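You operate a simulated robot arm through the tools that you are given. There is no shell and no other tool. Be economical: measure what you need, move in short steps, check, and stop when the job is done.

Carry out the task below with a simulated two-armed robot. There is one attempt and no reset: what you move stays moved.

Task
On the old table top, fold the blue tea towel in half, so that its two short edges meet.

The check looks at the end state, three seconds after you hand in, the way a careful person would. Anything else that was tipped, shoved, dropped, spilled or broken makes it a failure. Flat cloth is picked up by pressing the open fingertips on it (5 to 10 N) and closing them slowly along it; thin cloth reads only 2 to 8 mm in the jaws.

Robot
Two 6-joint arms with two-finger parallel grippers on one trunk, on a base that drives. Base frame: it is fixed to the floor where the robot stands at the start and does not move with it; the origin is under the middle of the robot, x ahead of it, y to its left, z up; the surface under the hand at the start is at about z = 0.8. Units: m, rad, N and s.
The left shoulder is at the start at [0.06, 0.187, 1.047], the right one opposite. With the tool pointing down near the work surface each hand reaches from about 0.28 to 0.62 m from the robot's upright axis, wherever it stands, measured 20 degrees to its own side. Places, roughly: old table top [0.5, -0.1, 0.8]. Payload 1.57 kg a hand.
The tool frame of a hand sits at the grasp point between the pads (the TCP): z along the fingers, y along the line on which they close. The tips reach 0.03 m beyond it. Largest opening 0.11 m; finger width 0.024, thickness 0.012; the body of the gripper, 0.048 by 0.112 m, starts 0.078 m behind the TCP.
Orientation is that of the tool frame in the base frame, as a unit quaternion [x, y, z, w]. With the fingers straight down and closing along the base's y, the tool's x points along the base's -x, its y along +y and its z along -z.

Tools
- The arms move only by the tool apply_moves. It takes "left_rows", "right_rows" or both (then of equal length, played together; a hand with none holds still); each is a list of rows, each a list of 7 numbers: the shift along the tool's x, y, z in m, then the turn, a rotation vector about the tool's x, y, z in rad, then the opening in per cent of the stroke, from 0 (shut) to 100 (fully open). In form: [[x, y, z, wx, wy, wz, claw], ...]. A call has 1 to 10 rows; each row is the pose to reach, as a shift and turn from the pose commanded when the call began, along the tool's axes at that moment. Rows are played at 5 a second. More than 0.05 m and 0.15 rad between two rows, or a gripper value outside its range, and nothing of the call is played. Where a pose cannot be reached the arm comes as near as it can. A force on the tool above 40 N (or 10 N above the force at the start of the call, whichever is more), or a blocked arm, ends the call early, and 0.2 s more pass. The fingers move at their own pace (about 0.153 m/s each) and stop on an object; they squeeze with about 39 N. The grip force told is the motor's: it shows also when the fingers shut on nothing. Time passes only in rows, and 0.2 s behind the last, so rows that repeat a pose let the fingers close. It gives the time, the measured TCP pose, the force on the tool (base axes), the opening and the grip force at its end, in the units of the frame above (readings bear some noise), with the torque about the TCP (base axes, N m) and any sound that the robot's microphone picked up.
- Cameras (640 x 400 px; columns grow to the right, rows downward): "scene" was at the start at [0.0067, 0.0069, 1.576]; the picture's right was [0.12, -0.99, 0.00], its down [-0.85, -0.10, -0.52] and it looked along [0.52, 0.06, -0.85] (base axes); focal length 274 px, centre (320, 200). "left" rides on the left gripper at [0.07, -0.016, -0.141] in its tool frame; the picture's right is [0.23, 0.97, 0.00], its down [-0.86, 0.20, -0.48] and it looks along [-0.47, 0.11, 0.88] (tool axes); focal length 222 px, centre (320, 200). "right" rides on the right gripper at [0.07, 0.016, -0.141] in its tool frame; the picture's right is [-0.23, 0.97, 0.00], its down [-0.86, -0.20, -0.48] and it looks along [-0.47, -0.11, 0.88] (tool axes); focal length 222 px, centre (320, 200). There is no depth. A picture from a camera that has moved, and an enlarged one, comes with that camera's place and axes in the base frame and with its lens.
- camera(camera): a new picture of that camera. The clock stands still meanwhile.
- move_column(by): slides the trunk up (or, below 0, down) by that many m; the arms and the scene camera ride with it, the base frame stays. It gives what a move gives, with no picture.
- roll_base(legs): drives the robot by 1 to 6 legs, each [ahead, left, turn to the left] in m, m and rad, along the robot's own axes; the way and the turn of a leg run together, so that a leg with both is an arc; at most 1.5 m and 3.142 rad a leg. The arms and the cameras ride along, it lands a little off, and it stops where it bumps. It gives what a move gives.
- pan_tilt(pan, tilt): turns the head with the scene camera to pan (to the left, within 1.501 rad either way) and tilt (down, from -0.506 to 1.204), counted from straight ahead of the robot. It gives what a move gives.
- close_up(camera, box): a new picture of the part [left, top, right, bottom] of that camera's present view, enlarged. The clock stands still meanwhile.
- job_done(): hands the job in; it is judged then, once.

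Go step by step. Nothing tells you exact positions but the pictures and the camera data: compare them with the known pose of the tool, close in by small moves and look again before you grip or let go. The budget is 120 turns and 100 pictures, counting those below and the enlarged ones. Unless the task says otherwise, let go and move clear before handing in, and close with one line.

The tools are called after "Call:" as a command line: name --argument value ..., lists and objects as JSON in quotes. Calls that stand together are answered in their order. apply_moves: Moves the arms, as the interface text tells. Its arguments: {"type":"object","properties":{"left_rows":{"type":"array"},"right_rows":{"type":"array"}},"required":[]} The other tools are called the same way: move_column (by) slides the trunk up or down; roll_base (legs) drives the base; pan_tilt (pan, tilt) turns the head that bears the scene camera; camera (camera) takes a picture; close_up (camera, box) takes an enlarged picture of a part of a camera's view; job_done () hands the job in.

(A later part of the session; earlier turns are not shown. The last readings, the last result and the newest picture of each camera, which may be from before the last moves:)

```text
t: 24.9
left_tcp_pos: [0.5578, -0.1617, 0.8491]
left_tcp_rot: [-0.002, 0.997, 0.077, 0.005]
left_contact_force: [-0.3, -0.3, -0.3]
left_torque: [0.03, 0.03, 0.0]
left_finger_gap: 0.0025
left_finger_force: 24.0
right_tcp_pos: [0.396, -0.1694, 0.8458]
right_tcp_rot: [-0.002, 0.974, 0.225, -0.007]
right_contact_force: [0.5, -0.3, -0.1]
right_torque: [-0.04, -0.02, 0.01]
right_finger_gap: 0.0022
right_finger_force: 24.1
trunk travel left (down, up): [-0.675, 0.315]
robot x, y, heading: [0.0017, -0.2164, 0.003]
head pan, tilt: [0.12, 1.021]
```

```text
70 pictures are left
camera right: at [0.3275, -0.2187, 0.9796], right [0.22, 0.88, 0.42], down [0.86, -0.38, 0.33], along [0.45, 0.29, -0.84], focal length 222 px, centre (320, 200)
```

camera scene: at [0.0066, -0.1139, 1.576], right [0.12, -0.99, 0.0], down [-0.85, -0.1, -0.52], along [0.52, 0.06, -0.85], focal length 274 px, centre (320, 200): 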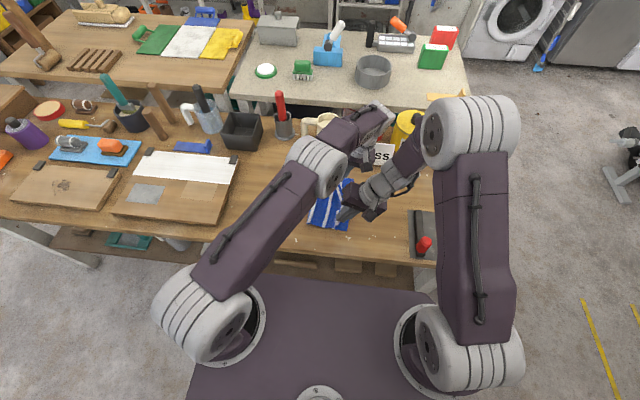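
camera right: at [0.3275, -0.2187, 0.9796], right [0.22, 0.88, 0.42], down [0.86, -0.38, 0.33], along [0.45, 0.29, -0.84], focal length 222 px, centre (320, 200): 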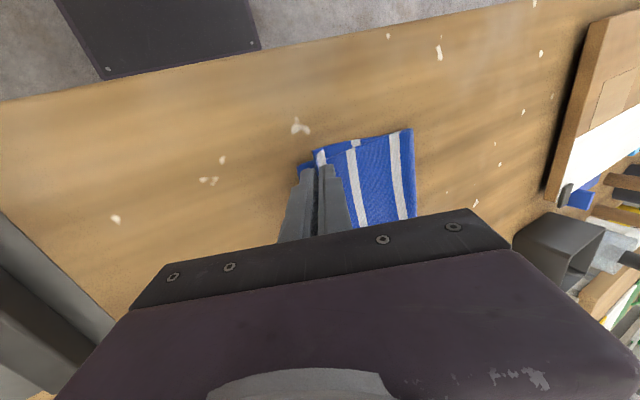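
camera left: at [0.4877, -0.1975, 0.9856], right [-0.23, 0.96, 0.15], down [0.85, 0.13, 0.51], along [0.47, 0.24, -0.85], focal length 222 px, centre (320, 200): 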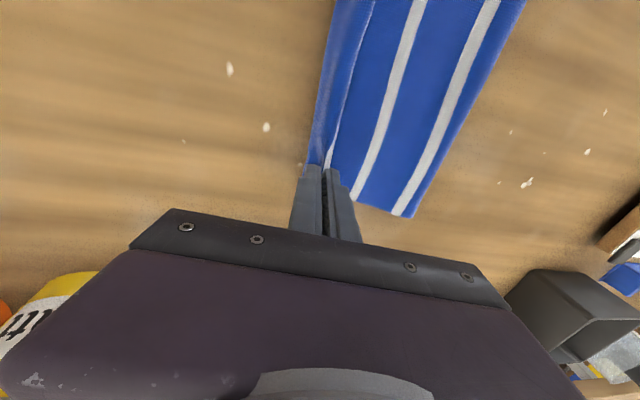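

The edge hovers about 1 cm short of the lower edge, so I move both 1 cm further right while lowering it onto the layer.

Call:
apply_moves --left_rows '[[0, -0.006, 0.0, 0, 0, 0, 0], [0, -0.0115, 0.003, 0, 0, 0, 0], [0, -0.0125, 0.007, 0, 0, 0, 0], [0, -0.0129, 0.011, 0, 0, 0, 0], [0, -0.0129, 0.011, 0, 0, 0, 0]]' --right_rows '[[0, -0.005, -0.002, 0, 0, 0, 0], [0, -0.009, -0.003, 0, 0, 0, 0], [0, -0.011, 0.0, 0, 0, 0, 0], [0, -0.0125, 0.003, 0, 0, 0, 0], [0, -0.0125, 0.003, 0, 0, 0, 0]]'

Call:
camera --camera "left"

Call:
camera --camera "right"

```text
t: 26.1
left_tcp_pos: [0.5603, -0.1742, 0.8354]
left_tcp_rot: [-0.003, 0.997, 0.077, 0.005]
left_contact_force: [-0.7, 0.2, 0.4]
left_torque: [0.03, 0.0, 0.02]
left_finger_gap: 0.0024
left_finger_force: 23.9
right_tcp_pos: [0.396, -0.1787, 0.8347]
right_tcp_rot: [-0.004, 0.975, 0.224, -0.007]
right_contact_force: [0.0, 0.0, 0.5]
right_torque: [-0.04, -0.05, 0.0]
right_finger_gap: 0.0023
right_finger_force: 23.9
trunk travel left (down, up): [-0.675, 0.315]
robot x, y, heading: [0.0033, -0.2096, 0.0]
head pan, tilt: [0.12, 1.021]
```

```text
69 pictures are left
camera left: at [0.4891, -0.2097, 0.9722], right [-0.23, 0.96, 0.15], down [0.85, 0.13, 0.51], along [0.47, 0.24, -0.85], focal length 222 px, centre (320, 200)
```

left: 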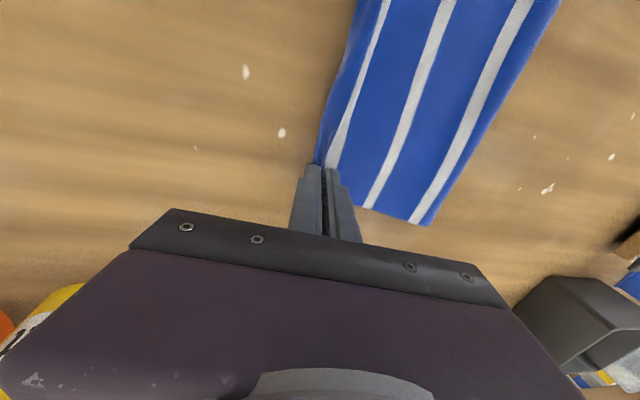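

```text
68 pictures are left
camera right: at [0.3279, -0.2283, 0.9712], right [0.22, 0.88, 0.42], down [0.86, -0.38, 0.33], along [0.45, 0.29, -0.84], focal length 222 px, centre (320, 200)
```

right: 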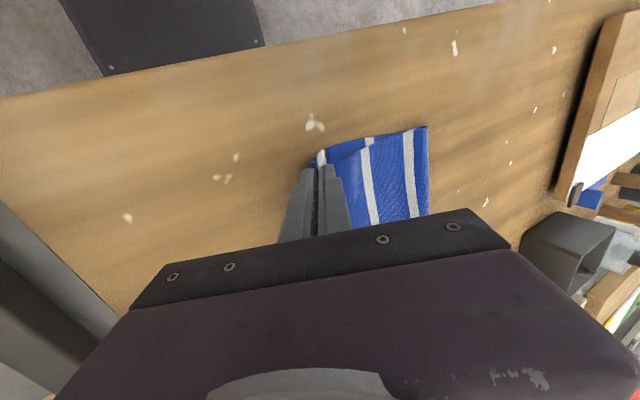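

The edge is down on the lower layer. I release gently and back straight out along the fingers.

Call:
apply_moves --left_rows '[[0, 0, 0, 0, 0, 0, 6], [0, 0, 0, 0, 0, 0, 12], [0, 0, 0, 0, 0, 0, 16], [0, 0, -0.01, 0, 0, 0, 16], [0, 0, -0.03, 0, 0, 0, 16], [0, 0, -0.06, 0, 0, 0, 16], [0, 0, -0.1, 0, 0, 0, 16]]' --right_rows '[[0, 0, 0, 0, 0, 0, 6], [0, 0, 0, 0, 0, 0, 12], [0, 0, 0, 0, 0, 0, 16], [0, 0, -0.01, 0, 0, 0, 16], [0, 0, -0.03, 0, 0, 0, 16], [0, 0, -0.06, 0, 0, 0, 16], [0, 0, -0.09, 0, 0, 0, 16]]'

Call:
camera --camera "left"

Call:
camera --camera "right"

```text
t: 27.6
left_tcp_pos: [0.5568, -0.1892, 0.9316]
left_tcp_rot: [-0.003, 0.997, 0.076, 0.005]
left_contact_force: [-0.1, -0.2, 0.1]
left_torque: [0.02, 0.0, 0.01]
left_finger_gap: 0.0178
left_finger_force: 0.1
right_tcp_pos: [0.3965, -0.2181, 0.9178]
right_tcp_rot: [-0.003, 0.974, 0.225, -0.007]
right_contact_force: [-0.3, 0.2, 0.2]
right_torque: [0.01, 0.0, 0.01]
right_finger_gap: 0.0174
right_finger_force: 0.0
trunk travel left (down, up): [-0.675, 0.315]
robot x, y, heading: [0.0012, -0.2121, -0.0]
head pan, tilt: [0.12, 1.021]
```

```text
67 pictures are left
camera left: at [0.4867, -0.2259, 1.0687], right [-0.23, 0.96, 0.15], down [0.85, 0.13, 0.51], along [0.47, 0.24, -0.85], focal length 222 px, centre (320, 200)
```

left: 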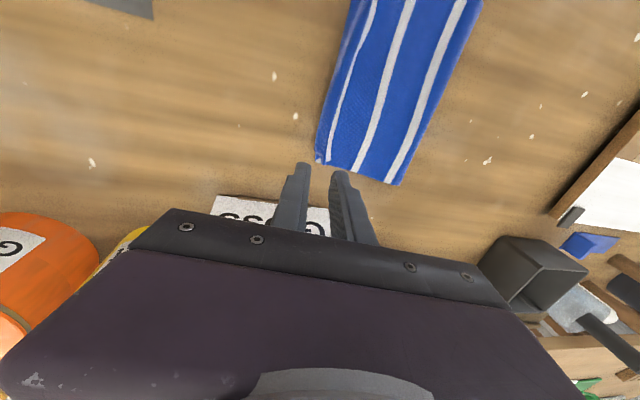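

```text
66 pictures are left
camera right: at [0.3289, -0.2676, 1.0526], right [0.22, 0.88, 0.42], down [0.86, -0.38, 0.33], along [0.45, 0.29, -0.84], focal length 222 px, centre (320, 200)
```

right: 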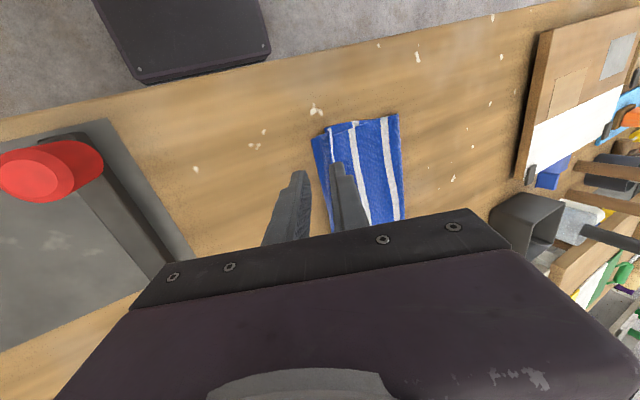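

Released; I move both hands away to see the result from above.

Call:
apply_moves --left_rows '[[0, 0.02, -0.03, 0, 0, 0, 16], [0.01, 0.06, -0.05, 0, 0, 0, 16], [0.03, 0.1, -0.06, 0, 0, 0, 16], [0.05, 0.14, -0.06, 0, 0, 0, 16], [0.07, 0.18, -0.06, 0, 0, 0, 16], [0.08, 0.22, -0.06, 0, 0, 0, 16], [0.08, 0.26, -0.06, 0, 0, 0, 16]]' --right_rows '[[0, -0.02, -0.03, 0, 0, 0, 16], [0, -0.05, -0.04, 0, 0, 0, 16], [0, -0.08, -0.04, 0, 0, 0, 16], [0, -0.11, -0.04, 0, 0, 0, 16], [0, -0.13, -0.04, 0, 0, 0, 16], [0, -0.13, -0.04, 0, 0, 0, 16], [0, -0.13, -0.04, 0, 0, 0, 16]]'

Call:
camera --camera "scene"

Call:
close_up --camera "scene" --box '[200, 120, 440, 270]'

```text
t: 29.2
left_tcp_pos: [0.4779, 0.0622, 1.028]
left_tcp_rot: [-0.002, 0.997, 0.076, 0.004]
left_contact_force: [0.2, -0.3, 0.9]
left_torque: [-0.02, 0.01, 0.01]
left_finger_gap: 0.0176
left_finger_force: 0.0
right_tcp_pos: [0.3996, -0.3512, 0.8963]
right_tcp_rot: [-0.002, 0.975, 0.223, -0.007]
right_contact_force: [-0.3, -0.3, 0.6]
right_torque: [-0.05, -0.01, -0.03]
right_finger_gap: 0.0177
right_finger_force: 0.0
trunk travel left (down, up): [-0.675, 0.315]
robot x, y, heading: [0.0012, -0.2095, 0.007]
head pan, tilt: [0.12, 1.021]
```

```text
65 pictures are left
camera scene: at [0.0071, -0.2038, 1.576], right [0.12, -0.99, 0.0], down [-0.85, -0.1, -0.52], along [0.52, 0.06, -0.85], focal length 274 px, centre (320, 200)
```

scene: 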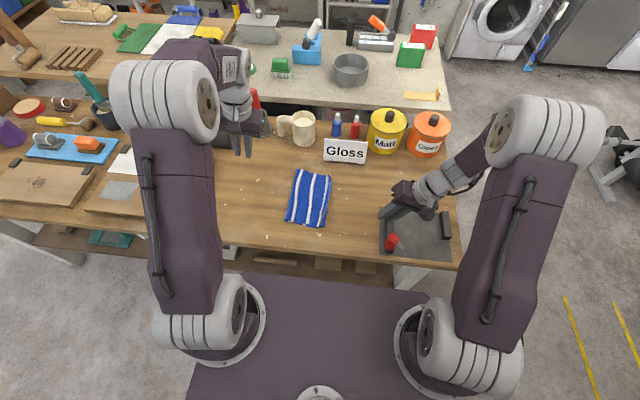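

```text
2.67 times, centred on (320, 195) of scene
camera zoom: at [0.0071, -0.2038, 1.576], right [0.12, -0.99, 0.0], down [-0.85, -0.1, -0.52], along [0.52, 0.06, -0.85], focal length 730 px, centre (320, 213)
```

zoom: 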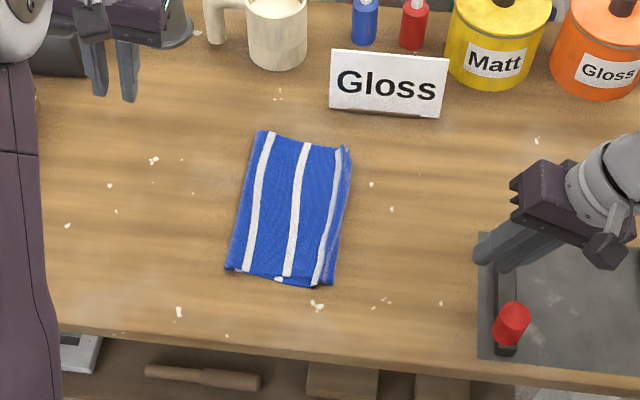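

The fold looks good. I look closer at how the two edges meet.

Call:
close_up --camera "scene" --box '[280, 164, 338, 232]'

Call:
camera --camera "right"

```text
5.88 times, centred on (309, 198) of scene
camera zoom: at [0.0071, -0.2038, 1.576], right [0.12, -0.99, 0.0], down [-0.85, -0.1, -0.52], along [0.52, 0.06, -0.85], focal length 1609 px, centre (385, 212)
```

zoom: 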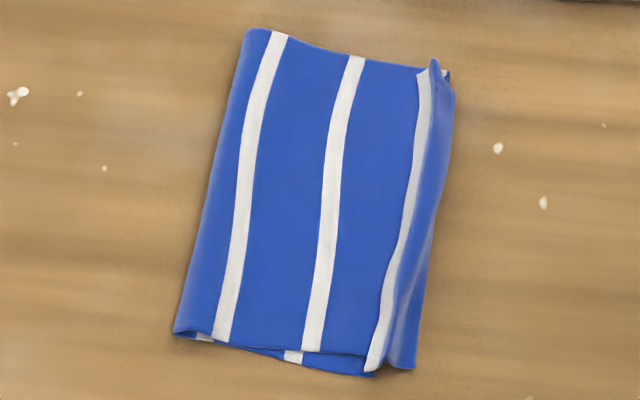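

```text
62 pictures are left
camera right: at [0.3311, -0.4009, 1.0321], right [0.22, 0.88, 0.42], down [0.86, -0.38, 0.33], along [0.45, 0.29, -0.84], focal length 222 px, centre (320, 200)
```

right: 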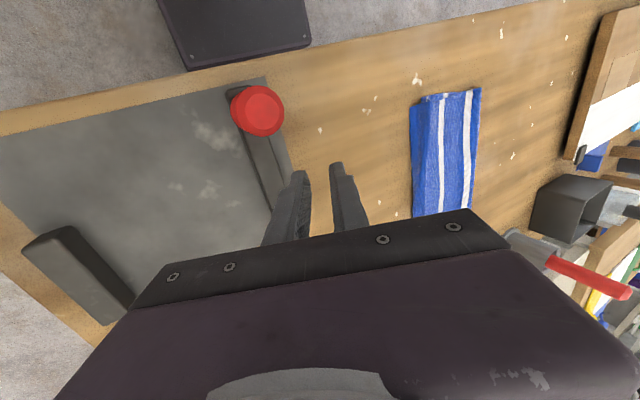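

The edges meet within about 1 cm at the far end but are about 2 cm off at the near end (top edge y ≈ −0.156, lower ≈ −0.176). I'll bring the right hand upright, with fingers closed, over the near end of the top edge and draw that layer gently outward.

Call:
apply_moves --right_rows '[[-0.001, 0.03, 0.016, 0.075, 0, 0, 10], [-0.002, 0.059, 0.034, 0.15, 0, 0, 5], [-0.003, 0.088, 0.051, 0.225, 0, 0, 0], [-0.004, 0.117, 0.068, 0.3, 0, 0, 0], [-0.005, 0.147, 0.085, 0.375, 0, 0, 0], [-0.0054, 0.176, 0.1017, 0.45, 0, 0, 0], [-0.0054, 0.176, 0.1017, 0.45, 0, 0, 0]]'

Call:
camera --camera "right"

```text
t: 30.9
left_tcp_pos: [0.4773, 0.0601, 1.0293]
left_tcp_rot: [-0.002, 0.997, 0.078, 0.005]
left_contact_force: [-0.4, -0.2, -0.3]
left_torque: [0.01, 0.0, 0.01]
left_finger_gap: 0.0178
left_finger_force: 0.0
right_tcp_pos: [0.4019, -0.1496, 0.8826]
right_tcp_rot: [-0.005, 1.0, 0.0, -0.006]
right_contact_force: [-0.6, -0.3, -0.3]
right_torque: [-0.01, -0.06, 0.01]
right_finger_gap: 0.0
right_finger_force: 21.2
trunk travel left (down, up): [-0.675, 0.315]
robot x, y, heading: [-0.0024, -0.2118, 0.003]
head pan, tilt: [0.12, 1.021]
```

```text
61 pictures are left
camera right: at [0.3331, -0.1357, 1.0241], right [0.22, 0.98, 0.0], down [0.86, -0.19, 0.47], along [0.46, -0.1, -0.88], focal length 222 px, centre (320, 200)
```

right: 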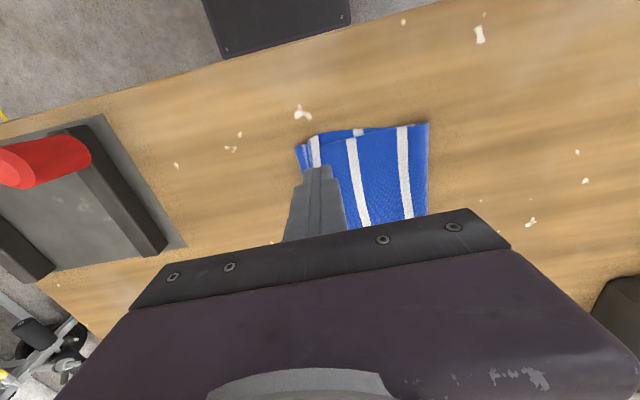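

Positioned over the near end of the white stripe. I lower to a light touch.

Call:
apply_moves --right_rows '[[0, 0, 0.02, 0, 0, 0, 0], [0, 0, 0.04, 0, 0, 0, 0], [0, 0, 0.046, 0, 0, 0, 0], [0, 0, 0.048, 0, 0, 0, 0], [0, 0, 0.048, 0, 0, 0, 0]]'

```text
t: 32.0
left_tcp_pos: [0.4772, 0.0614, 1.0277]
left_tcp_rot: [-0.002, 0.997, 0.077, 0.004]
left_contact_force: [0.8, -0.7, 0.2]
left_torque: [0.01, -0.02, 0.01]
left_finger_gap: 0.0175
left_finger_force: 0.1
right_tcp_pos: [0.4011, -0.1486, 0.8344]
right_tcp_rot: [-0.004, 1.0, 0.001, -0.006]
right_contact_force: [0.3, -0.6, 0.7]
right_torque: [-0.02, 0.04, -0.01]
right_finger_gap: 0.0
right_finger_force: 21.0
trunk travel left (down, up): [-0.675, 0.315]
robot x, y, heading: [0.0007, -0.2125, -0.001]
head pan, tilt: [0.12, 1.021]
```

Call:
apply_moves --right_rows '[[0, 0, 0.001, 0, 0, 0, 0], [0, 0, 0.002, 0, 0, 0, 0], [0, 0, 0.002, 0, 0, 0, 0]]'

```text
t: 32.9
left_tcp_pos: [0.4765, 0.06, 1.029]
left_tcp_rot: [-0.003, 0.997, 0.076, 0.004]
left_contact_force: [-0.2, -0.9, 0.7]
left_torque: [0.0, 0.02, 0.03]
left_finger_gap: 0.0176
left_finger_force: 0.1
right_tcp_pos: [0.4016, -0.1494, 0.8329]
right_tcp_rot: [-0.005, 1.0, 0.001, -0.004]
right_contact_force: [1.0, -1.5, 14.9]
right_torque: [-0.14, 0.02, 0.04]
right_finger_gap: 0.0
right_finger_force: 21.3
trunk travel left (down, up): [-0.675, 0.315]
robot x, y, heading: [-0.002, -0.2154, -0.002]
head pan, tilt: [0.12, 1.021]
```

15 N is more than I want, so I ease up a millimetre and draw outward (−y) by 2 cm.

Call:
apply_moves --right_rows '[[0, 0, -0.0012, 0, 0, 0, 0], [0, -0.004, -0.0012, 0, 0, 0, 0], [0, -0.008, -0.0012, 0, 0, 0, 0], [0, -0.012, -0.0012, 0, 0, 0, 0], [0, -0.016, -0.0012, 0, 0, 0, 0], [0, -0.021, -0.0012, 0, 0, 0, 0], [0, -0.021, -0.0012, 0, 0, 0, 0]]'

Call:
camera --camera "right"

```text
t: 34.5
left_tcp_pos: [0.4764, 0.0614, 1.0292]
left_tcp_rot: [-0.003, 0.997, 0.075, 0.004]
left_contact_force: [-0.3, -0.7, 0.3]
left_torque: [0.0, 0.05, -0.01]
left_finger_gap: 0.0175
left_finger_force: 0.0
right_tcp_pos: [0.4016, -0.1699, 0.8329]
right_tcp_rot: [-0.003, 1.0, 0.001, -0.004]
right_contact_force: [-0.8, 5.1, 18.8]
right_torque: [0.03, 0.07, -0.01]
right_finger_gap: 0.0002
right_finger_force: 21.3
trunk travel left (down, up): [-0.675, 0.315]
robot x, y, heading: [-0.0009, -0.2115, 0.005]
head pan, tilt: [0.12, 1.021]
```

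```text
60 pictures are left
camera right: at [0.332, -0.1565, 0.9753], right [0.22, 0.98, 0.0], down [0.86, -0.19, 0.47], along [0.46, -0.1, -0.88], focal length 222 px, centre (320, 200)
```

right: 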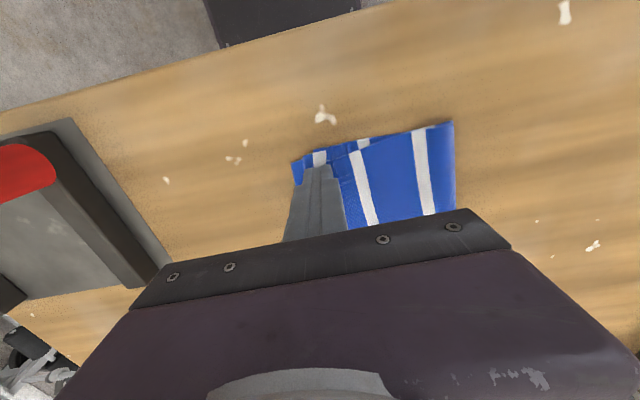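

Both layers moved together there, so the offset is unchanged. I lift off and look again.

Call:
apply_moves --right_rows '[[0, 0, -0.02, 0, 0, 0, 0], [0, -0.03, -0.05, 0, 0, 0, 0], [0, -0.07, -0.06, 0, 0, 0, 16], [0, -0.11, -0.06, 0, 0, 0, 16], [0, -0.15, -0.06, 0, 0, 0, 16]]'

Call:
close_up --camera "scene" --box '[280, 164, 344, 236]'

Call:
close_up --camera "right" --box '[360, 60, 500, 220]'

```text
t: 35.6
left_tcp_pos: [0.4767, 0.0599, 1.0287]
left_tcp_rot: [-0.002, 0.997, 0.077, 0.004]
left_contact_force: [-0.7, 0.4, -0.3]
left_torque: [0.0, -0.01, -0.01]
left_finger_gap: 0.0175
left_finger_force: 0.0
right_tcp_pos: [0.4033, -0.3218, 0.8938]
right_tcp_rot: [-0.006, 1.0, 0.001, -0.006]
right_contact_force: [-0.2, 0.9, -0.1]
right_torque: [0.04, 0.03, -0.01]
right_finger_gap: 0.0174
right_finger_force: 0.1
trunk travel left (down, up): [-0.675, 0.315]
robot x, y, heading: [-0.0006, -0.212, 0.003]
head pan, tilt: [0.12, 1.021]
```

```text
5.56 times, centred on (312, 200) of scene
camera zoom: at [0.0068, -0.2069, 1.576], right [0.12, -0.99, 0.0], down [-0.85, -0.1, -0.52], along [0.52, 0.06, -0.85], focal length 1520 px, centre (364, 200)
```

zoom: 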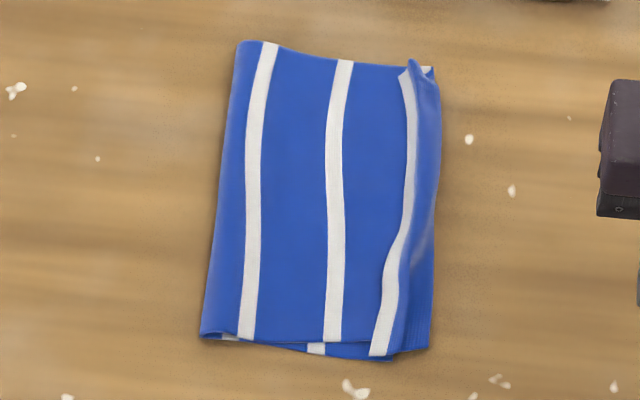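

```text
2.50 times, centred on (430, 140) of right
camera zoom: at [0.3341, -0.3081, 1.0355], right [0.22, 0.98, 0.0], down [0.86, -0.19, 0.47], along [0.46, -0.1, -0.88], focal length 555 px, centre (45, 350)
```

zoom: 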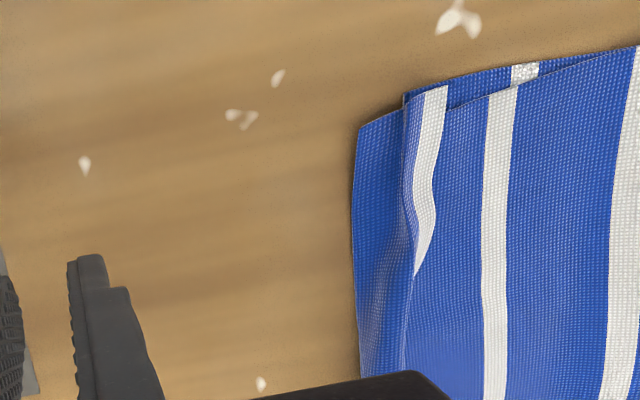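

Zoomed in, the white edge strip is actually a flap of about 1.5 cm folded back on top of the upper layer; unfolding it outward would make the edges meet. I bring the closed right fingers inside of it, to sweep lightly outward and flip it.

Call:
apply_moves --right_rows '[[0.002, 0.04, 0, 0, 0, 0, 0], [0.004, 0.08, 0, 0, 0, 0, 0], [0.005, 0.12, 0, 0, 0, 0, 0], [0.005, 0.16, 0.005, 0, 0, 0, 0], [0.005, 0.192, 0.019, 0, 0, 0, 0], [0.005, 0.192, 0.045, 0, 0, 0, 0], [0.005, 0.192, 0.058, 0, 0, 0, 0], [0.005, 0.192, 0.0592, 0, 0, 0, 0], [0.005, 0.192, 0.0592, 0, 0, 0, 0]]'

Call:
camera --camera "right"

```text
t: 37.6
left_tcp_pos: [0.4779, 0.061, 1.0283]
left_tcp_rot: [-0.003, 0.997, 0.076, 0.004]
left_contact_force: [-0.7, 0.0, 0.2]
left_torque: [0.01, -0.02, 0.01]
left_finger_gap: 0.0175
left_finger_force: 0.1
right_tcp_pos: [0.397, -0.1287, 0.8347]
right_tcp_rot: [-0.003, 1.0, 0.001, -0.006]
right_contact_force: [0.8, 0.6, 0.2]
right_torque: [0.04, 0.0, 0.0]
right_finger_gap: 0.0001
right_finger_force: 21.2
trunk travel left (down, up): [-0.675, 0.315]
robot x, y, heading: [0.0031, -0.2109, 0.002]
head pan, tilt: [0.12, 1.021]
```

```text
57 pictures are left
camera right: at [0.3282, -0.115, 0.9758], right [0.22, 0.98, 0.0], down [0.86, -0.19, 0.47], along [0.46, -0.1, -0.88], focal length 222 px, centre (320, 200)
```

right: 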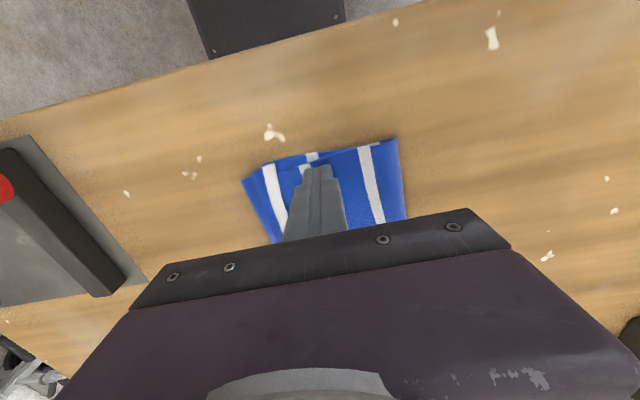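

Fingers are just above the top layer with no load. I sweep outward at this height.

Call:
apply_moves --right_rows '[[0, -0.008, 0.0003, 0, 0, 0, 0], [0, -0.016, 0.0003, 0, 0, 0, 0], [0, -0.024, 0.0003, 0, 0, 0, 0], [0, -0.032, 0.0003, 0, 0, 0, 0], [0, -0.04, 0.0003, 0, 0, 0, 0], [0, -0.048, 0.0003, 0, 0, 0, 0], [0, -0.056, 0.0003, 0, 0, 0, 0], [0, -0.064, 0.0003, 0, 0, 0, 0]]'

Call:
camera --camera "right"

```text
t: 39.5
left_tcp_pos: [0.4782, 0.0608, 1.0278]
left_tcp_rot: [-0.003, 0.997, 0.077, 0.004]
left_contact_force: [0.5, 0.2, 0.4]
left_torque: [0.0, -0.01, -0.01]
left_finger_gap: 0.0175
left_finger_force: 0.0
right_tcp_pos: [0.3946, -0.1941, 0.8326]
right_tcp_rot: [-0.006, 1.0, 0.001, -0.006]
right_contact_force: [0.1, 0.6, 0.1]
right_torque: [0.03, 0.01, 0.02]
right_finger_gap: 0.0
right_finger_force: 21.1
trunk travel left (down, up): [-0.675, 0.315]
robot x, y, heading: [-0.0019, -0.212, 0.002]
head pan, tilt: [0.12, 1.021]
```

```text
56 pictures are left
camera right: at [0.3266, -0.1802, 0.9759], right [0.22, 0.98, 0.0], down [0.86, -0.19, 0.47], along [0.46, -0.1, -0.88], focal length 222 px, centre (320, 200)
```

right: 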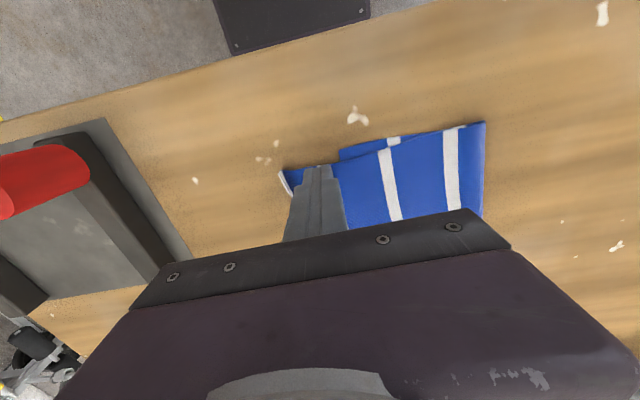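

The flap at the near corner has flipped outward. I lift and look.

Call:
apply_moves --right_rows '[[0, 0, -0.02, 0, 0, 0, 0], [0, -0.02, -0.05, 0, 0, 0, 0], [0, -0.06, -0.06, 0, 0, 0, 0], [0, -0.1, -0.06, 0, 0, 0, 0], [0, -0.13, -0.06, 0, 0, 0, 0]]'

Call:
close_up --camera "scene" --box '[280, 164, 344, 236]'

Call:
close_up --camera "right" --box '[360, 60, 500, 220]'

```text
t: 40.6
left_tcp_pos: [0.4784, 0.0599, 1.0284]
left_tcp_rot: [-0.003, 0.997, 0.077, 0.004]
left_contact_force: [0.3, 0.7, 0.8]
left_torque: [0.0, 0.0, 0.0]
left_finger_gap: 0.0174
left_finger_force: 0.2
right_tcp_pos: [0.3963, -0.3263, 0.8936]
right_tcp_rot: [-0.004, 1.0, 0.0, -0.006]
right_contact_force: [-0.5, -0.2, -0.3]
right_torque: [0.0, 0.02, 0.0]
right_finger_gap: 0.0001
right_finger_force: 21.3
trunk travel left (down, up): [-0.675, 0.315]
robot x, y, heading: [0.0029, -0.2088, 0.002]
head pan, tilt: [0.12, 1.021]
```

```text
5.56 times, centred on (312, 200) of scene
camera zoom: at [0.0069, -0.2062, 1.576], right [0.12, -0.99, 0.0], down [-0.85, -0.1, -0.52], along [0.52, 0.06, -0.85], focal length 1520 px, centre (364, 200)
```

zoom: 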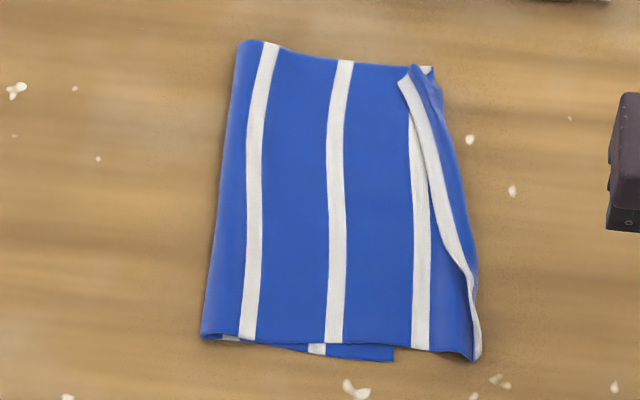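

```text
2.50 times, centred on (430, 140) of right
camera zoom: at [0.3274, -0.3124, 1.0355], right [0.22, 0.98, 0.0], down [0.86, -0.19, 0.47], along [0.46, -0.1, -0.88], focal length 555 px, centre (45, 350)
```

zoom: 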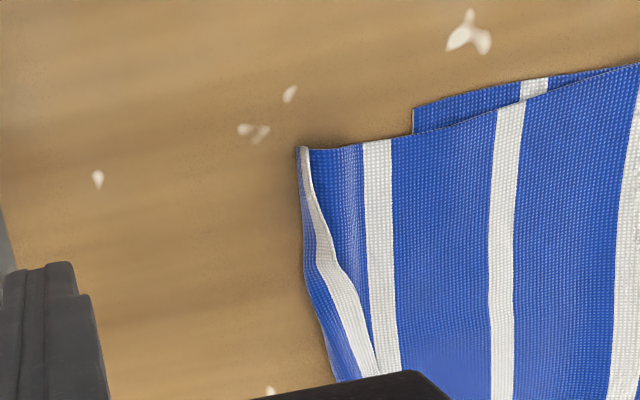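

Now it's clear the top layer was much longer than it looked: unfolded, its near corner reaches y ≈ −0.228 while the lower edge lies at −0.181. So I need to unroll the far end too, then regrasp the now overhanging single-layer edge and re-lay it. I bring the left hand, closed and upright, to the inside of the far flap.

Call:
apply_moves --left_rows '[[-0.0146, -0.0357, 0.015, 0.026, 0, 0, 0], [-0.0292, -0.0713, 0.035, 0.052, 0, 0, 0], [-0.0438, -0.107, 0.058, 0.078, 0, 0, 0], [-0.0584, -0.1427, 0.08, 0.104, 0, 0, 0], [-0.073, -0.178, 0.103, 0.13, 0, 0, 0], [-0.0876, -0.214, 0.1265, 0.155, 0, 0, 0], [-0.0876, -0.214, 0.1265, 0.155, 0, 0, 0]]'

Call:
camera --camera "left"

```text
t: 42.2
left_tcp_pos: [0.5653, -0.1346, 0.8725]
left_tcp_rot: [-0.003, 1.0, 0.0, 0.006]
left_contact_force: [-0.6, -0.3, 0.2]
left_torque: [-0.02, -0.03, -0.02]
left_finger_gap: 0.0
left_finger_force: 21.6
right_tcp_pos: [0.3961, -0.3251, 0.8936]
right_tcp_rot: [-0.004, 1.0, 0.0, -0.006]
right_contact_force: [-0.1, -0.1, -0.4]
right_torque: [0.03, 0.0, 0.01]
right_finger_gap: 0.0
right_finger_force: 21.2
trunk travel left (down, up): [-0.675, 0.315]
robot x, y, heading: [0.0026, -0.2147, 0.003]
head pan, tilt: [0.12, 1.021]
```

```text
53 pictures are left
camera left: at [0.4937, -0.1485, 1.0137], right [-0.23, 0.97, 0.0], down [0.85, 0.21, 0.49], along [0.47, 0.11, -0.87], focal length 222 px, centre (320, 200)
```

left: 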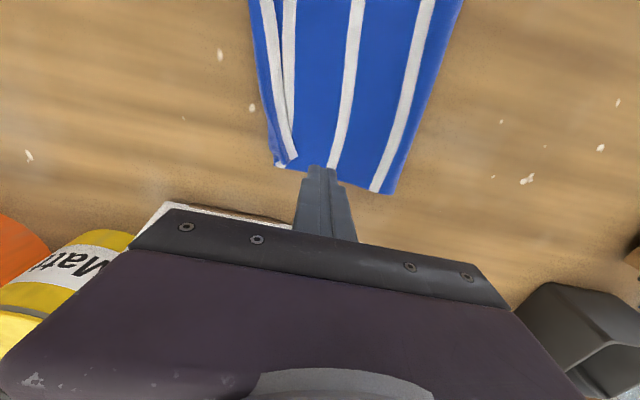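

The flap's free edge is just right-side of the fingers. I go down to the skimming height and sweep outward.

Call:
apply_moves --left_rows '[[0, 0.002, 0.02, 0, 0, 0, 0], [0.004, 0.002, 0.032, 0, 0, 0, 0], [0.004, 0.002, 0.0375, 0, 0, 0, 0], [0.004, 0.002, 0.0375, 0, 0, 0, 0]]'

```text
t: 43.2
left_tcp_pos: [0.5643, -0.131, 0.8359]
left_tcp_rot: [-0.002, 1.0, -0.001, 0.005]
left_contact_force: [-0.2, -0.7, 0.3]
left_torque: [0.02, -0.01, 0.06]
left_finger_gap: 0.0001
left_finger_force: 21.3
right_tcp_pos: [0.3959, -0.3251, 0.8934]
right_tcp_rot: [-0.004, 1.0, 0.0, -0.007]
right_contact_force: [0.1, -0.3, 0.2]
right_torque: [-0.01, 0.02, 0.05]
right_finger_gap: 0.0001
right_finger_force: 21.8
trunk travel left (down, up): [-0.675, 0.315]
robot x, y, heading: [-0.0001, -0.2127, 0.001]
head pan, tilt: [0.12, 1.021]
```

Call:
apply_moves --left_rows '[[0, -0.006, 0.0008, 0, 0, 0, 0], [0, -0.012, 0.0012, 0, 0, 0, 0], [0, -0.02, 0.0012, 0, 0, 0, 0], [0, -0.028, 0.0012, 0, 0, 0, 0], [0, -0.036, 0.0012, 0, 0, 0, 0], [0, -0.044, 0.0012, 0, 0, 0, 0], [0, -0.052, 0.0012, 0, 0, 0, 0], [0, -0.06, 0.0012, 0, 0, 0, 0], [0, -0.066, 0.0012, 0, 0, 0, 0]]'

Call:
camera --camera "left"

```text
t: 45.2
left_tcp_pos: [0.5627, -0.1979, 0.8357]
left_tcp_rot: [-0.002, 1.0, -0.001, 0.005]
left_contact_force: [-0.4, -0.1, 0.2]
left_torque: [0.0, 0.01, 0.02]
left_finger_gap: 0.0001
left_finger_force: 21.4
right_tcp_pos: [0.3965, -0.3254, 0.894]
right_tcp_rot: [-0.005, 1.0, 0.001, -0.006]
right_contact_force: [0.1, 0.3, 1.5]
right_torque: [-0.01, 0.0, 0.0]
right_finger_gap: 0.0
right_finger_force: 20.9
trunk travel left (down, up): [-0.675, 0.315]
robot x, y, heading: [0.0018, -0.2099, 0.001]
head pan, tilt: [0.12, 1.021]
```

```text
52 pictures are left
camera left: at [0.492, -0.2116, 0.9767], right [-0.23, 0.97, 0.0], down [0.85, 0.21, 0.49], along [0.47, 0.11, -0.87], focal length 222 px, centre (320, 200)
```

left: 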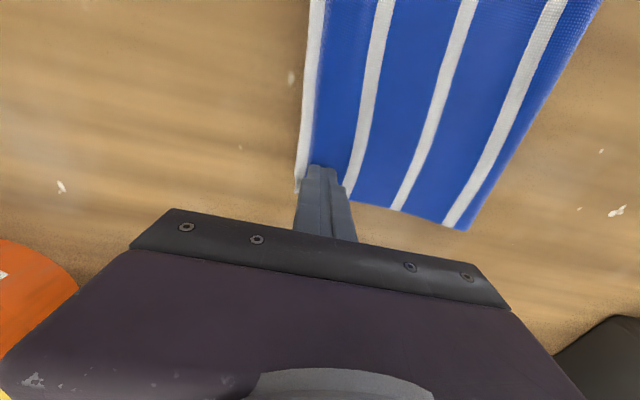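

The flap is now fully unrolled along the far end, with the white edge stripe at the outside. I lift the left hand a bit and look from above.

Call:
apply_moves --left_rows '[[0, 0, -0.03, 0, 0, 0, 0], [0, 0.02, -0.06, 0, 0, 0, 0], [0, 0.06, -0.08, 0, 0, 0, 0], [0.02, 0.1, -0.1, 0, 0, 0, 0], [0.03, 0.14, -0.12, 0, 0, 0, 10], [0.03, 0.18, -0.12, 0, 0, 0, 18], [0.03, 0.22, -0.12, 0, 0, 0, 18]]'

Call:
close_up --camera "scene" --box '[270, 154, 350, 240]'

Call:
close_up --camera "right" --box '[340, 40, 500, 220]'

```text
t: 46.9
left_tcp_pos: [0.5299, 0.0244, 0.955]
left_tcp_rot: [-0.003, 1.0, -0.002, 0.004]
left_contact_force: [0.6, 0.3, -0.3]
left_torque: [-0.04, 0.03, -0.01]
left_finger_gap: 0.02
left_finger_force: 0.1
right_tcp_pos: [0.3945, -0.3247, 0.8937]
right_tcp_rot: [-0.005, 1.0, 0.0, -0.006]
right_contact_force: [1.1, 0.4, 0.3]
right_torque: [0.0, -0.03, 0.0]
right_finger_gap: 0.0
right_finger_force: 21.2
trunk travel left (down, up): [-0.675, 0.315]
robot x, y, heading: [0.0028, -0.2104, 0.004]
head pan, tilt: [0.12, 1.021]
```

```text
4.65 times, centred on (310, 197) of scene
camera zoom: at [0.0063, -0.2038, 1.576], right [0.12, -0.99, 0.0], down [-0.85, -0.1, -0.52], along [0.52, 0.06, -0.85], focal length 1273 px, centre (366, 214)
```

zoom: 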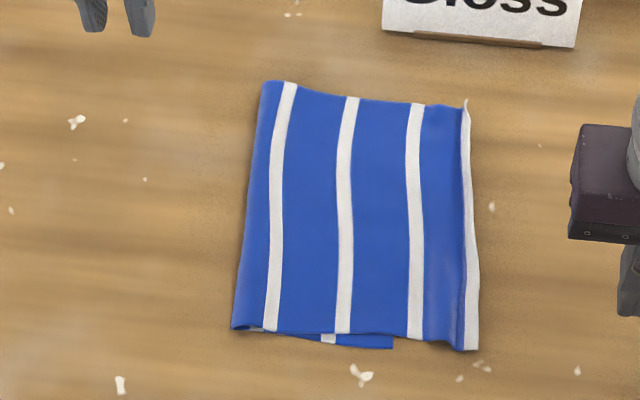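

```text
2.22 times, centred on (420, 130) of right
camera zoom: at [0.327, -0.3105, 1.0357], right [0.22, 0.98, 0.0], down [0.86, -0.19, 0.47], along [0.46, -0.1, -0.88], focal length 494 px, centre (98, 356)
```

zoom: 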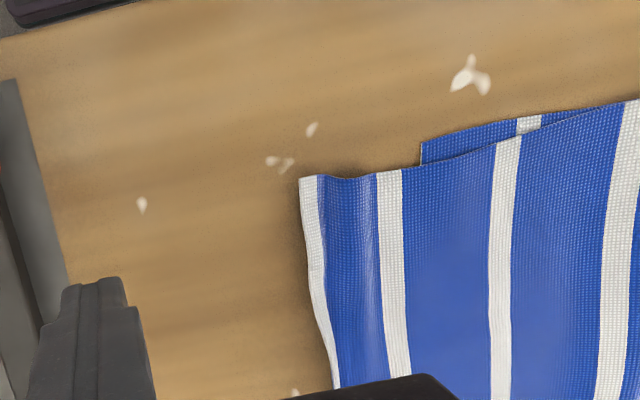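

Everything is flat now, but the top edge overshoots the lower edge (about −0.236 vs −0.179 near, −0.213 vs about −0.18 far). The overhang is a single layer, so I regrasp both its corners there and re-lay it. Hands go above the corners.

Call:
apply_moves --left_rows '[[-0.006, -0.037, 0.0, 0, 0, 0, 18], [-0.012, -0.074, 0.01, 0, 0, 0, 18], [-0.018, -0.111, 0.025, 0, 0, 0, 18], [-0.024, -0.148, 0.045, 0, 0, 0, 18], [-0.03, -0.187, 0.065, 0, 0, 0, 18], [-0.037, -0.225, 0.09, 0, 0, 0, 18], [-0.037, -0.225, 0.1, 0, 0, 0, 18], [-0.037, -0.225, 0.1, 0, 0, 0, 18]]' --right_rows '[[-0.002, 0.02, 0, 0, 0, 0, 18], [-0.004, 0.04, 0, 0, 0, 0, 18], [-0.006, 0.06, 0, 0, 0, 0, 18], [-0.008, 0.08, 0.01, 0, 0, 0, 18], [-0.0085, 0.1, 0.02, 0, 0, 0, 18], [-0.0085, 0.103, 0.03, 0, 0, 0, 18], [-0.0085, 0.103, 0.04, 0, 0, 0, 18], [-0.0085, 0.103, 0.04, 0, 0, 0, 18]]'

Call:
camera --camera "left"

Call:
camera --camera "right"

```text
t: 48.6
left_tcp_pos: [0.5691, -0.2024, 0.8574]
left_tcp_rot: [-0.002, 1.0, 0.0, 0.004]
left_contact_force: [0.0, -0.1, 0.7]
left_torque: [0.03, 0.01, 0.0]
left_finger_gap: 0.0196
left_finger_force: 0.0
right_tcp_pos: [0.4046, -0.2203, 0.8542]
right_tcp_rot: [-0.004, 1.0, 0.0, -0.006]
right_contact_force: [-0.5, 0.1, -0.5]
right_torque: [0.04, 0.01, 0.04]
right_finger_gap: 0.0196
right_finger_force: 0.0
trunk travel left (down, up): [-0.675, 0.315]
robot x, y, heading: [-0.0012, -0.2141, -0.003]
head pan, tilt: [0.12, 1.021]
```

```text
49 pictures are left
camera left: at [0.4987, -0.2171, 0.9976], right [-0.23, 0.97, 0.0], down [0.85, 0.21, 0.49], along [0.47, 0.11, -0.87], focal length 222 px, centre (320, 200)
```

left: 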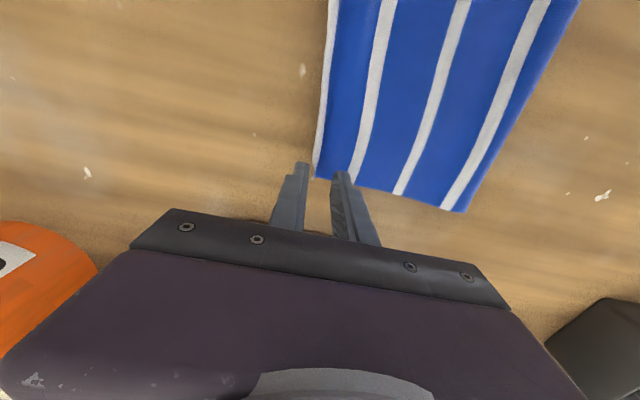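

```text
48 pictures are left
camera right: at [0.3363, -0.2064, 0.9969], right [0.22, 0.98, 0.0], down [0.86, -0.19, 0.47], along [0.46, -0.1, -0.88], focal length 222 px, centre (320, 200)
```

right: 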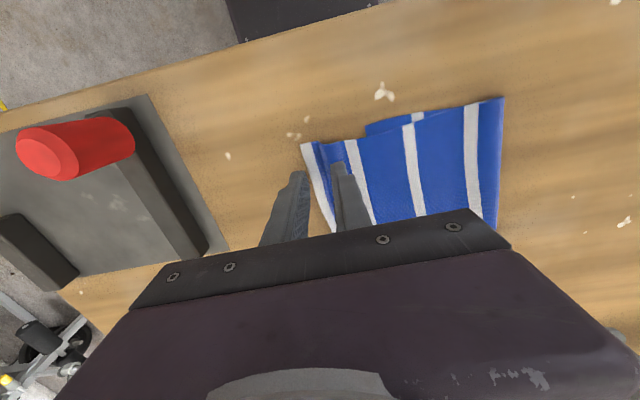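

The far edge is at y ≈ −0.203 and the near at −0.231. I shift the left hand in by 12 mm and the right by 4 mm, then lower to contact.

Call:
apply_moves --left_rows '[[0.003, 0.006, 0.005, 0, 0, 0, 18], [0.005, 0.012, 0.015, 0, 0, 0, 18], [0.005, 0.012, 0.022, 0, 0, 0, 18], [0.005, 0.012, 0.0245, 0, 0, 0, 18], [0.005, 0.012, 0.0245, 0, 0, 0, 18]]' --right_rows '[[0, 0.002, 0.005, 0, 0, 0, 18], [0, 0.004, 0.012, 0, 0, 0, 18], [0, 0.004, 0.018, 0, 0, 0, 18], [0, 0.004, 0.022, 0, 0, 0, 18], [0, 0.004, 0.022, 0, 0, 0, 18]]'

```text
t: 49.9
left_tcp_pos: [0.5645, -0.1898, 0.8338]
left_tcp_rot: [-0.003, 1.0, -0.002, 0.005]
left_contact_force: [0.7, 0.8, 2.6]
left_torque: [0.0, -0.04, 0.0]
left_finger_gap: 0.0197
left_finger_force: 0.1
right_tcp_pos: [0.4038, -0.2159, 0.8322]
right_tcp_rot: [-0.004, 1.0, 0.0, -0.005]
right_contact_force: [1.4, -2.0, 14.0]
right_torque: [-0.15, -0.09, 0.02]
right_finger_gap: 0.0206
right_finger_force: 0.7
trunk travel left (down, up): [-0.675, 0.315]
robot x, y, heading: [-0.0032, -0.212, 0.003]
head pan, tilt: [0.12, 1.021]
```

Contact on both (2.6 N and 14 N). I press the left slightly, ease the right, and close slowly.

Call:
apply_moves --left_rows '[[0, 0, 0.0008, 0, 0, 0, 18], [0, 0, 0.001, 0, 0, 0, 18], [0, 0, 0.001, 0, 0, 0, 15], [0, 0, 0.001, 0, 0, 0, 12], [0, 0, 0.001, 0, 0, 0, 9], [0, 0, 0.001, 0, 0, 0, 6], [0, 0, 0.001, 0, 0, 0, 3], [0, 0, 0.001, 0, 0, 0, 0], [0, 0, 0.001, 0, 0, 0, 0]]' --right_rows '[[0, 0, -0.0005, 0, 0, 0, 18], [0, 0, -0.0005, 0, 0, 0, 18], [0, 0, -0.0005, 0, 0, 0, 15], [0, 0, -0.0005, 0, 0, 0, 12], [0, 0, -0.0005, 0, 0, 0, 9], [0, 0, -0.0005, 0, 0, 0, 6], [0, 0, -0.0005, 0, 0, 0, 3], [0, 0, -0.0005, 0, 0, 0, 0], [0, 0, -0.0005, 0, 0, 0, 0]]'

Call:
camera --camera "left"

Call:
camera --camera "right"

```text
t: 51.9
left_tcp_pos: [0.5637, -0.1899, 0.8322]
left_tcp_rot: [-0.003, 1.0, 0.0, 0.005]
left_contact_force: [-1.2, -0.8, 9.8]
left_torque: [-0.06, 0.05, 0.0]
left_finger_gap: 0.002
left_finger_force: 24.2
right_tcp_pos: [0.4043, -0.2159, 0.8317]
right_tcp_rot: [-0.004, 1.0, 0.001, -0.005]
right_contact_force: [1.0, 0.0, 2.5]
right_torque: [0.01, 0.01, 0.05]
right_finger_gap: 0.0017
right_finger_force: 23.4
trunk travel left (down, up): [-0.675, 0.315]
robot x, y, heading: [-0.0035, -0.2082, -0.0]
head pan, tilt: [0.12, 1.021]
```

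```text
47 pictures are left
camera left: at [0.4924, -0.2057, 0.9732], right [-0.23, 0.97, 0.0], down [0.85, 0.21, 0.49], along [0.47, 0.11, -0.87], focal length 222 px, centre (320, 200)
```

left: 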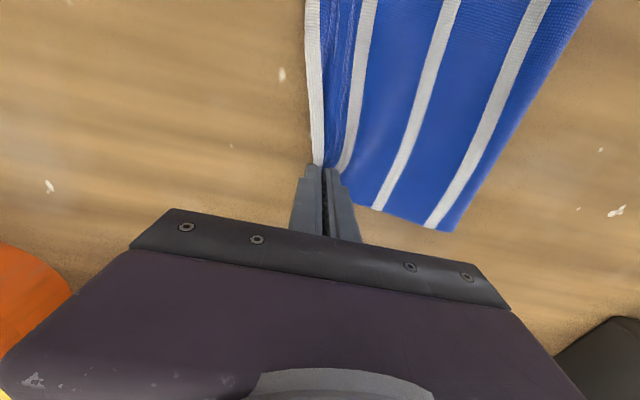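

```text
46 pictures are left
camera right: at [0.3352, -0.2021, 0.974], right [0.22, 0.98, 0.0], down [0.86, -0.19, 0.47], along [0.46, -0.1, -0.88], focal length 222 px, centre (320, 200)
```

right: 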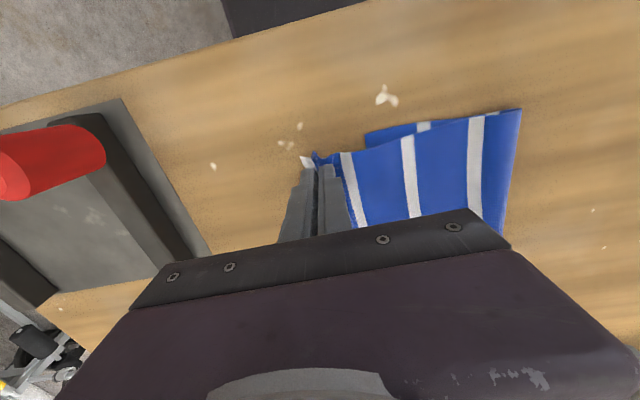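

Held on both sides. I lift and carry the edge back left to above y ≈ −0.01 so the crease can re-form at mid-length.

Call:
apply_moves --left_rows '[[0, 0, -0.02, 0, 0, 0, 0], [0, 0.02, -0.045, 0, 0, 0, 0], [0, 0.05, -0.07, 0, 0, 0, 0], [0, 0.085, -0.085, 0, 0, 0, 0], [0, 0.12, -0.09, 0, 0, 0, 0], [0, 0.15, -0.09, 0, 0, 0, 0], [0, 0.18, -0.09, 0, 0, 0, 0], [0, 0.18, -0.09, 0, 0, 0, 0]]' --right_rows '[[0, 0, -0.02, 0, 0, 0, 0], [0, 0.023, -0.045, 0, 0, 0, 0], [0, 0.057, -0.07, 0, 0, 0, 0], [0, 0.097, -0.085, 0, 0, 0, 0], [0, 0.137, -0.09, 0, 0, 0, 0], [0, 0.171, -0.09, 0, 0, 0, 0], [0, 0.206, -0.09, 0, 0, 0, 0], [0, 0.206, -0.09, 0, 0, 0, 0]]'

Call:
camera --camera "left"

Call:
camera --camera "right"

Call:
camera --camera "scene"

```text
t: 53.6
left_tcp_pos: [0.5641, -0.007, 0.9211]
left_tcp_rot: [-0.008, 1.0, 0.001, 0.006]
left_contact_force: [0.8, -0.3, 0.7]
left_torque: [0.0, -0.01, 0.01]
left_finger_gap: 0.002
left_finger_force: 23.5
right_tcp_pos: [0.4124, -0.0197, 0.9201]
right_tcp_rot: [0.008, 1.0, -0.002, -0.009]
right_contact_force: [0.1, -0.3, -0.3]
right_torque: [0.04, 0.03, 0.01]
right_finger_gap: 0.002
right_finger_force: 23.7
trunk travel left (down, up): [-0.675, 0.315]
robot x, y, heading: [0.0029, -0.2116, 0.003]
head pan, tilt: [0.12, 1.021]
```

```text
45 pictures are left
camera left: at [0.4937, -0.0217, 1.0624], right [-0.24, 0.97, 0.0], down [0.85, 0.21, 0.49], along [0.48, 0.12, -0.87], focal length 222 px, centre (320, 200)
```

left: 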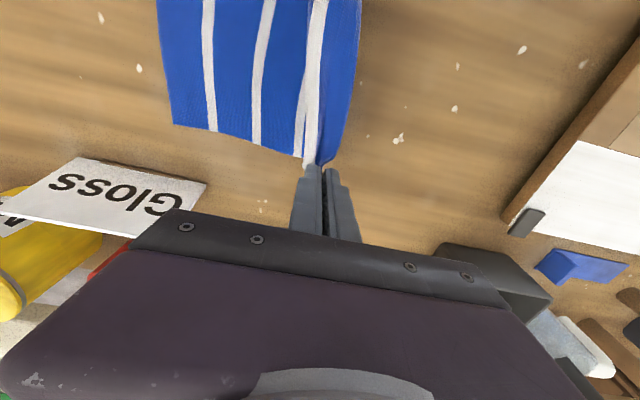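

```text
44 pictures are left
camera right: at [0.3439, -0.0037, 1.0625], right [0.24, 0.97, -0.01], down [0.86, -0.21, 0.46], along [0.45, -0.12, -0.89], focal length 222 px, centre (320, 200)
```

right: 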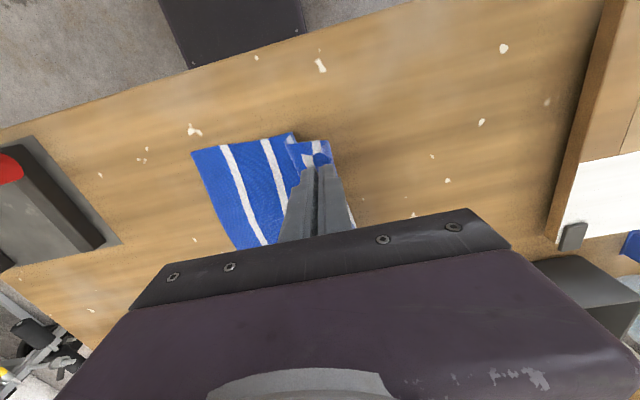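

```text
43 pictures are left
camera scene: at [0.0066, -0.2065, 1.576], right [0.12, -0.99, 0.0], down [-0.85, -0.1, -0.52], along [0.52, 0.06, -0.85], focal length 274 px, centre (320, 200)
```

scene: 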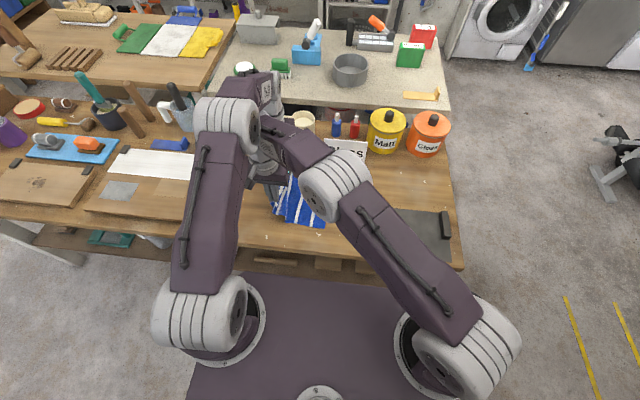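

The lower layer now lies flat with its edge straight at y ≈ −0.172. I carry the edge over again along a taut arc, stopping at about 4 cm height.

Call:
apply_moves --left_rows '[[0, -0.02, -0.01, 0, 0, 0, 0], [0, -0.04, -0.015, 0, 0, 0, 0], [0.001, -0.06, -0.013, 0, 0, 0, 0], [0.001, -0.075, -0.01, 0, 0, 0, 0], [0.002, -0.09, -0.003, 0, 0, 0, 0], [0.002, -0.105, 0.005, 0, 0, 0, 0], [0.003, -0.118, 0.015, 0, 0, 0, 0], [0.003, -0.128, 0.025, 0, 0, 0, 0], [0.003, -0.138, 0.037, 0, 0, 0, 0], [0.003, -0.144, 0.05, 0, 0, 0, 0]]' --right_rows '[[0, -0.02, -0.01, 0, 0, 0, 0], [0, -0.04, -0.015, 0, 0, 0, 0], [0.001, -0.06, -0.013, 0, 0, 0, 0], [0.001, -0.075, -0.01, 0, 0, 0, 0], [0.002, -0.09, -0.003, 0, 0, 0, 0], [0.002, -0.105, 0.005, 0, 0, 0, 0], [0.003, -0.118, 0.015, 0, 0, 0, 0], [0.004, -0.128, 0.025, 0, 0, 0, 0], [0.004, -0.138, 0.037, 0, 0, 0, 0], [0.004, -0.144, 0.05, 0, 0, 0, 0]]'

Call:
camera --camera "left"

Call:
camera --camera "right"

```text
t: 55.9
left_tcp_pos: [0.5622, -0.1541, 0.8699]
left_tcp_rot: [-0.003, 1.0, 0.0, 0.005]
left_contact_force: [0.9, -0.6, -0.7]
left_torque: [0.02, 0.01, 0.0]
left_finger_gap: 0.0021
left_finger_force: 23.1
right_tcp_pos: [0.4024, -0.1549, 0.8729]
right_tcp_rot: [-0.005, 1.0, 0.001, -0.006]
right_contact_force: [-0.4, -0.5, 0.3]
right_torque: [0.01, 0.02, 0.0]
right_finger_gap: 0.002
right_finger_force: 23.4
trunk travel left (down, up): [-0.675, 0.315]
robot x, y, heading: [-0.0002, -0.2124, 0.001]
head pan, tilt: [0.12, 1.021]
```

```text
42 pictures are left
camera left: at [0.4914, -0.1678, 1.0111], right [-0.23, 0.97, 0.0], down [0.85, 0.21, 0.49], along [0.47, 0.11, -0.87], focal length 222 px, centre (320, 200)
```

left: 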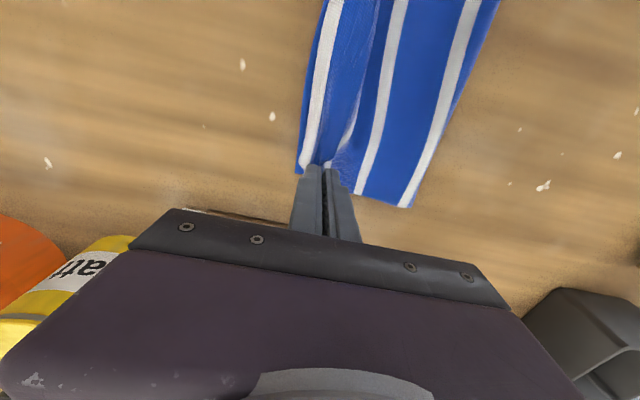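

```text
41 pictures are left
camera right: at [0.3334, -0.1408, 1.0152], right [0.22, 0.98, 0.0], down [0.86, -0.19, 0.47], along [0.46, -0.1, -0.88], focal length 222 px, centre (320, 200)
```

right: 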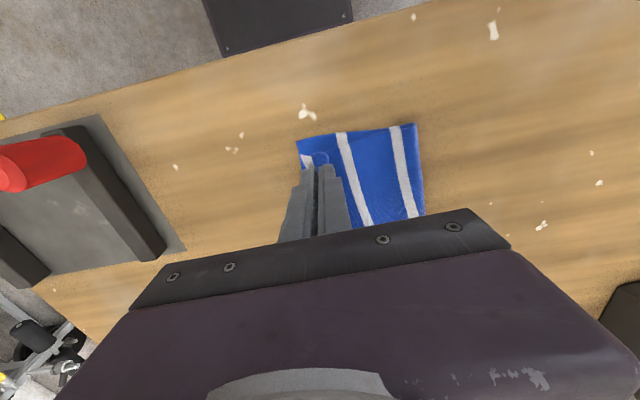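

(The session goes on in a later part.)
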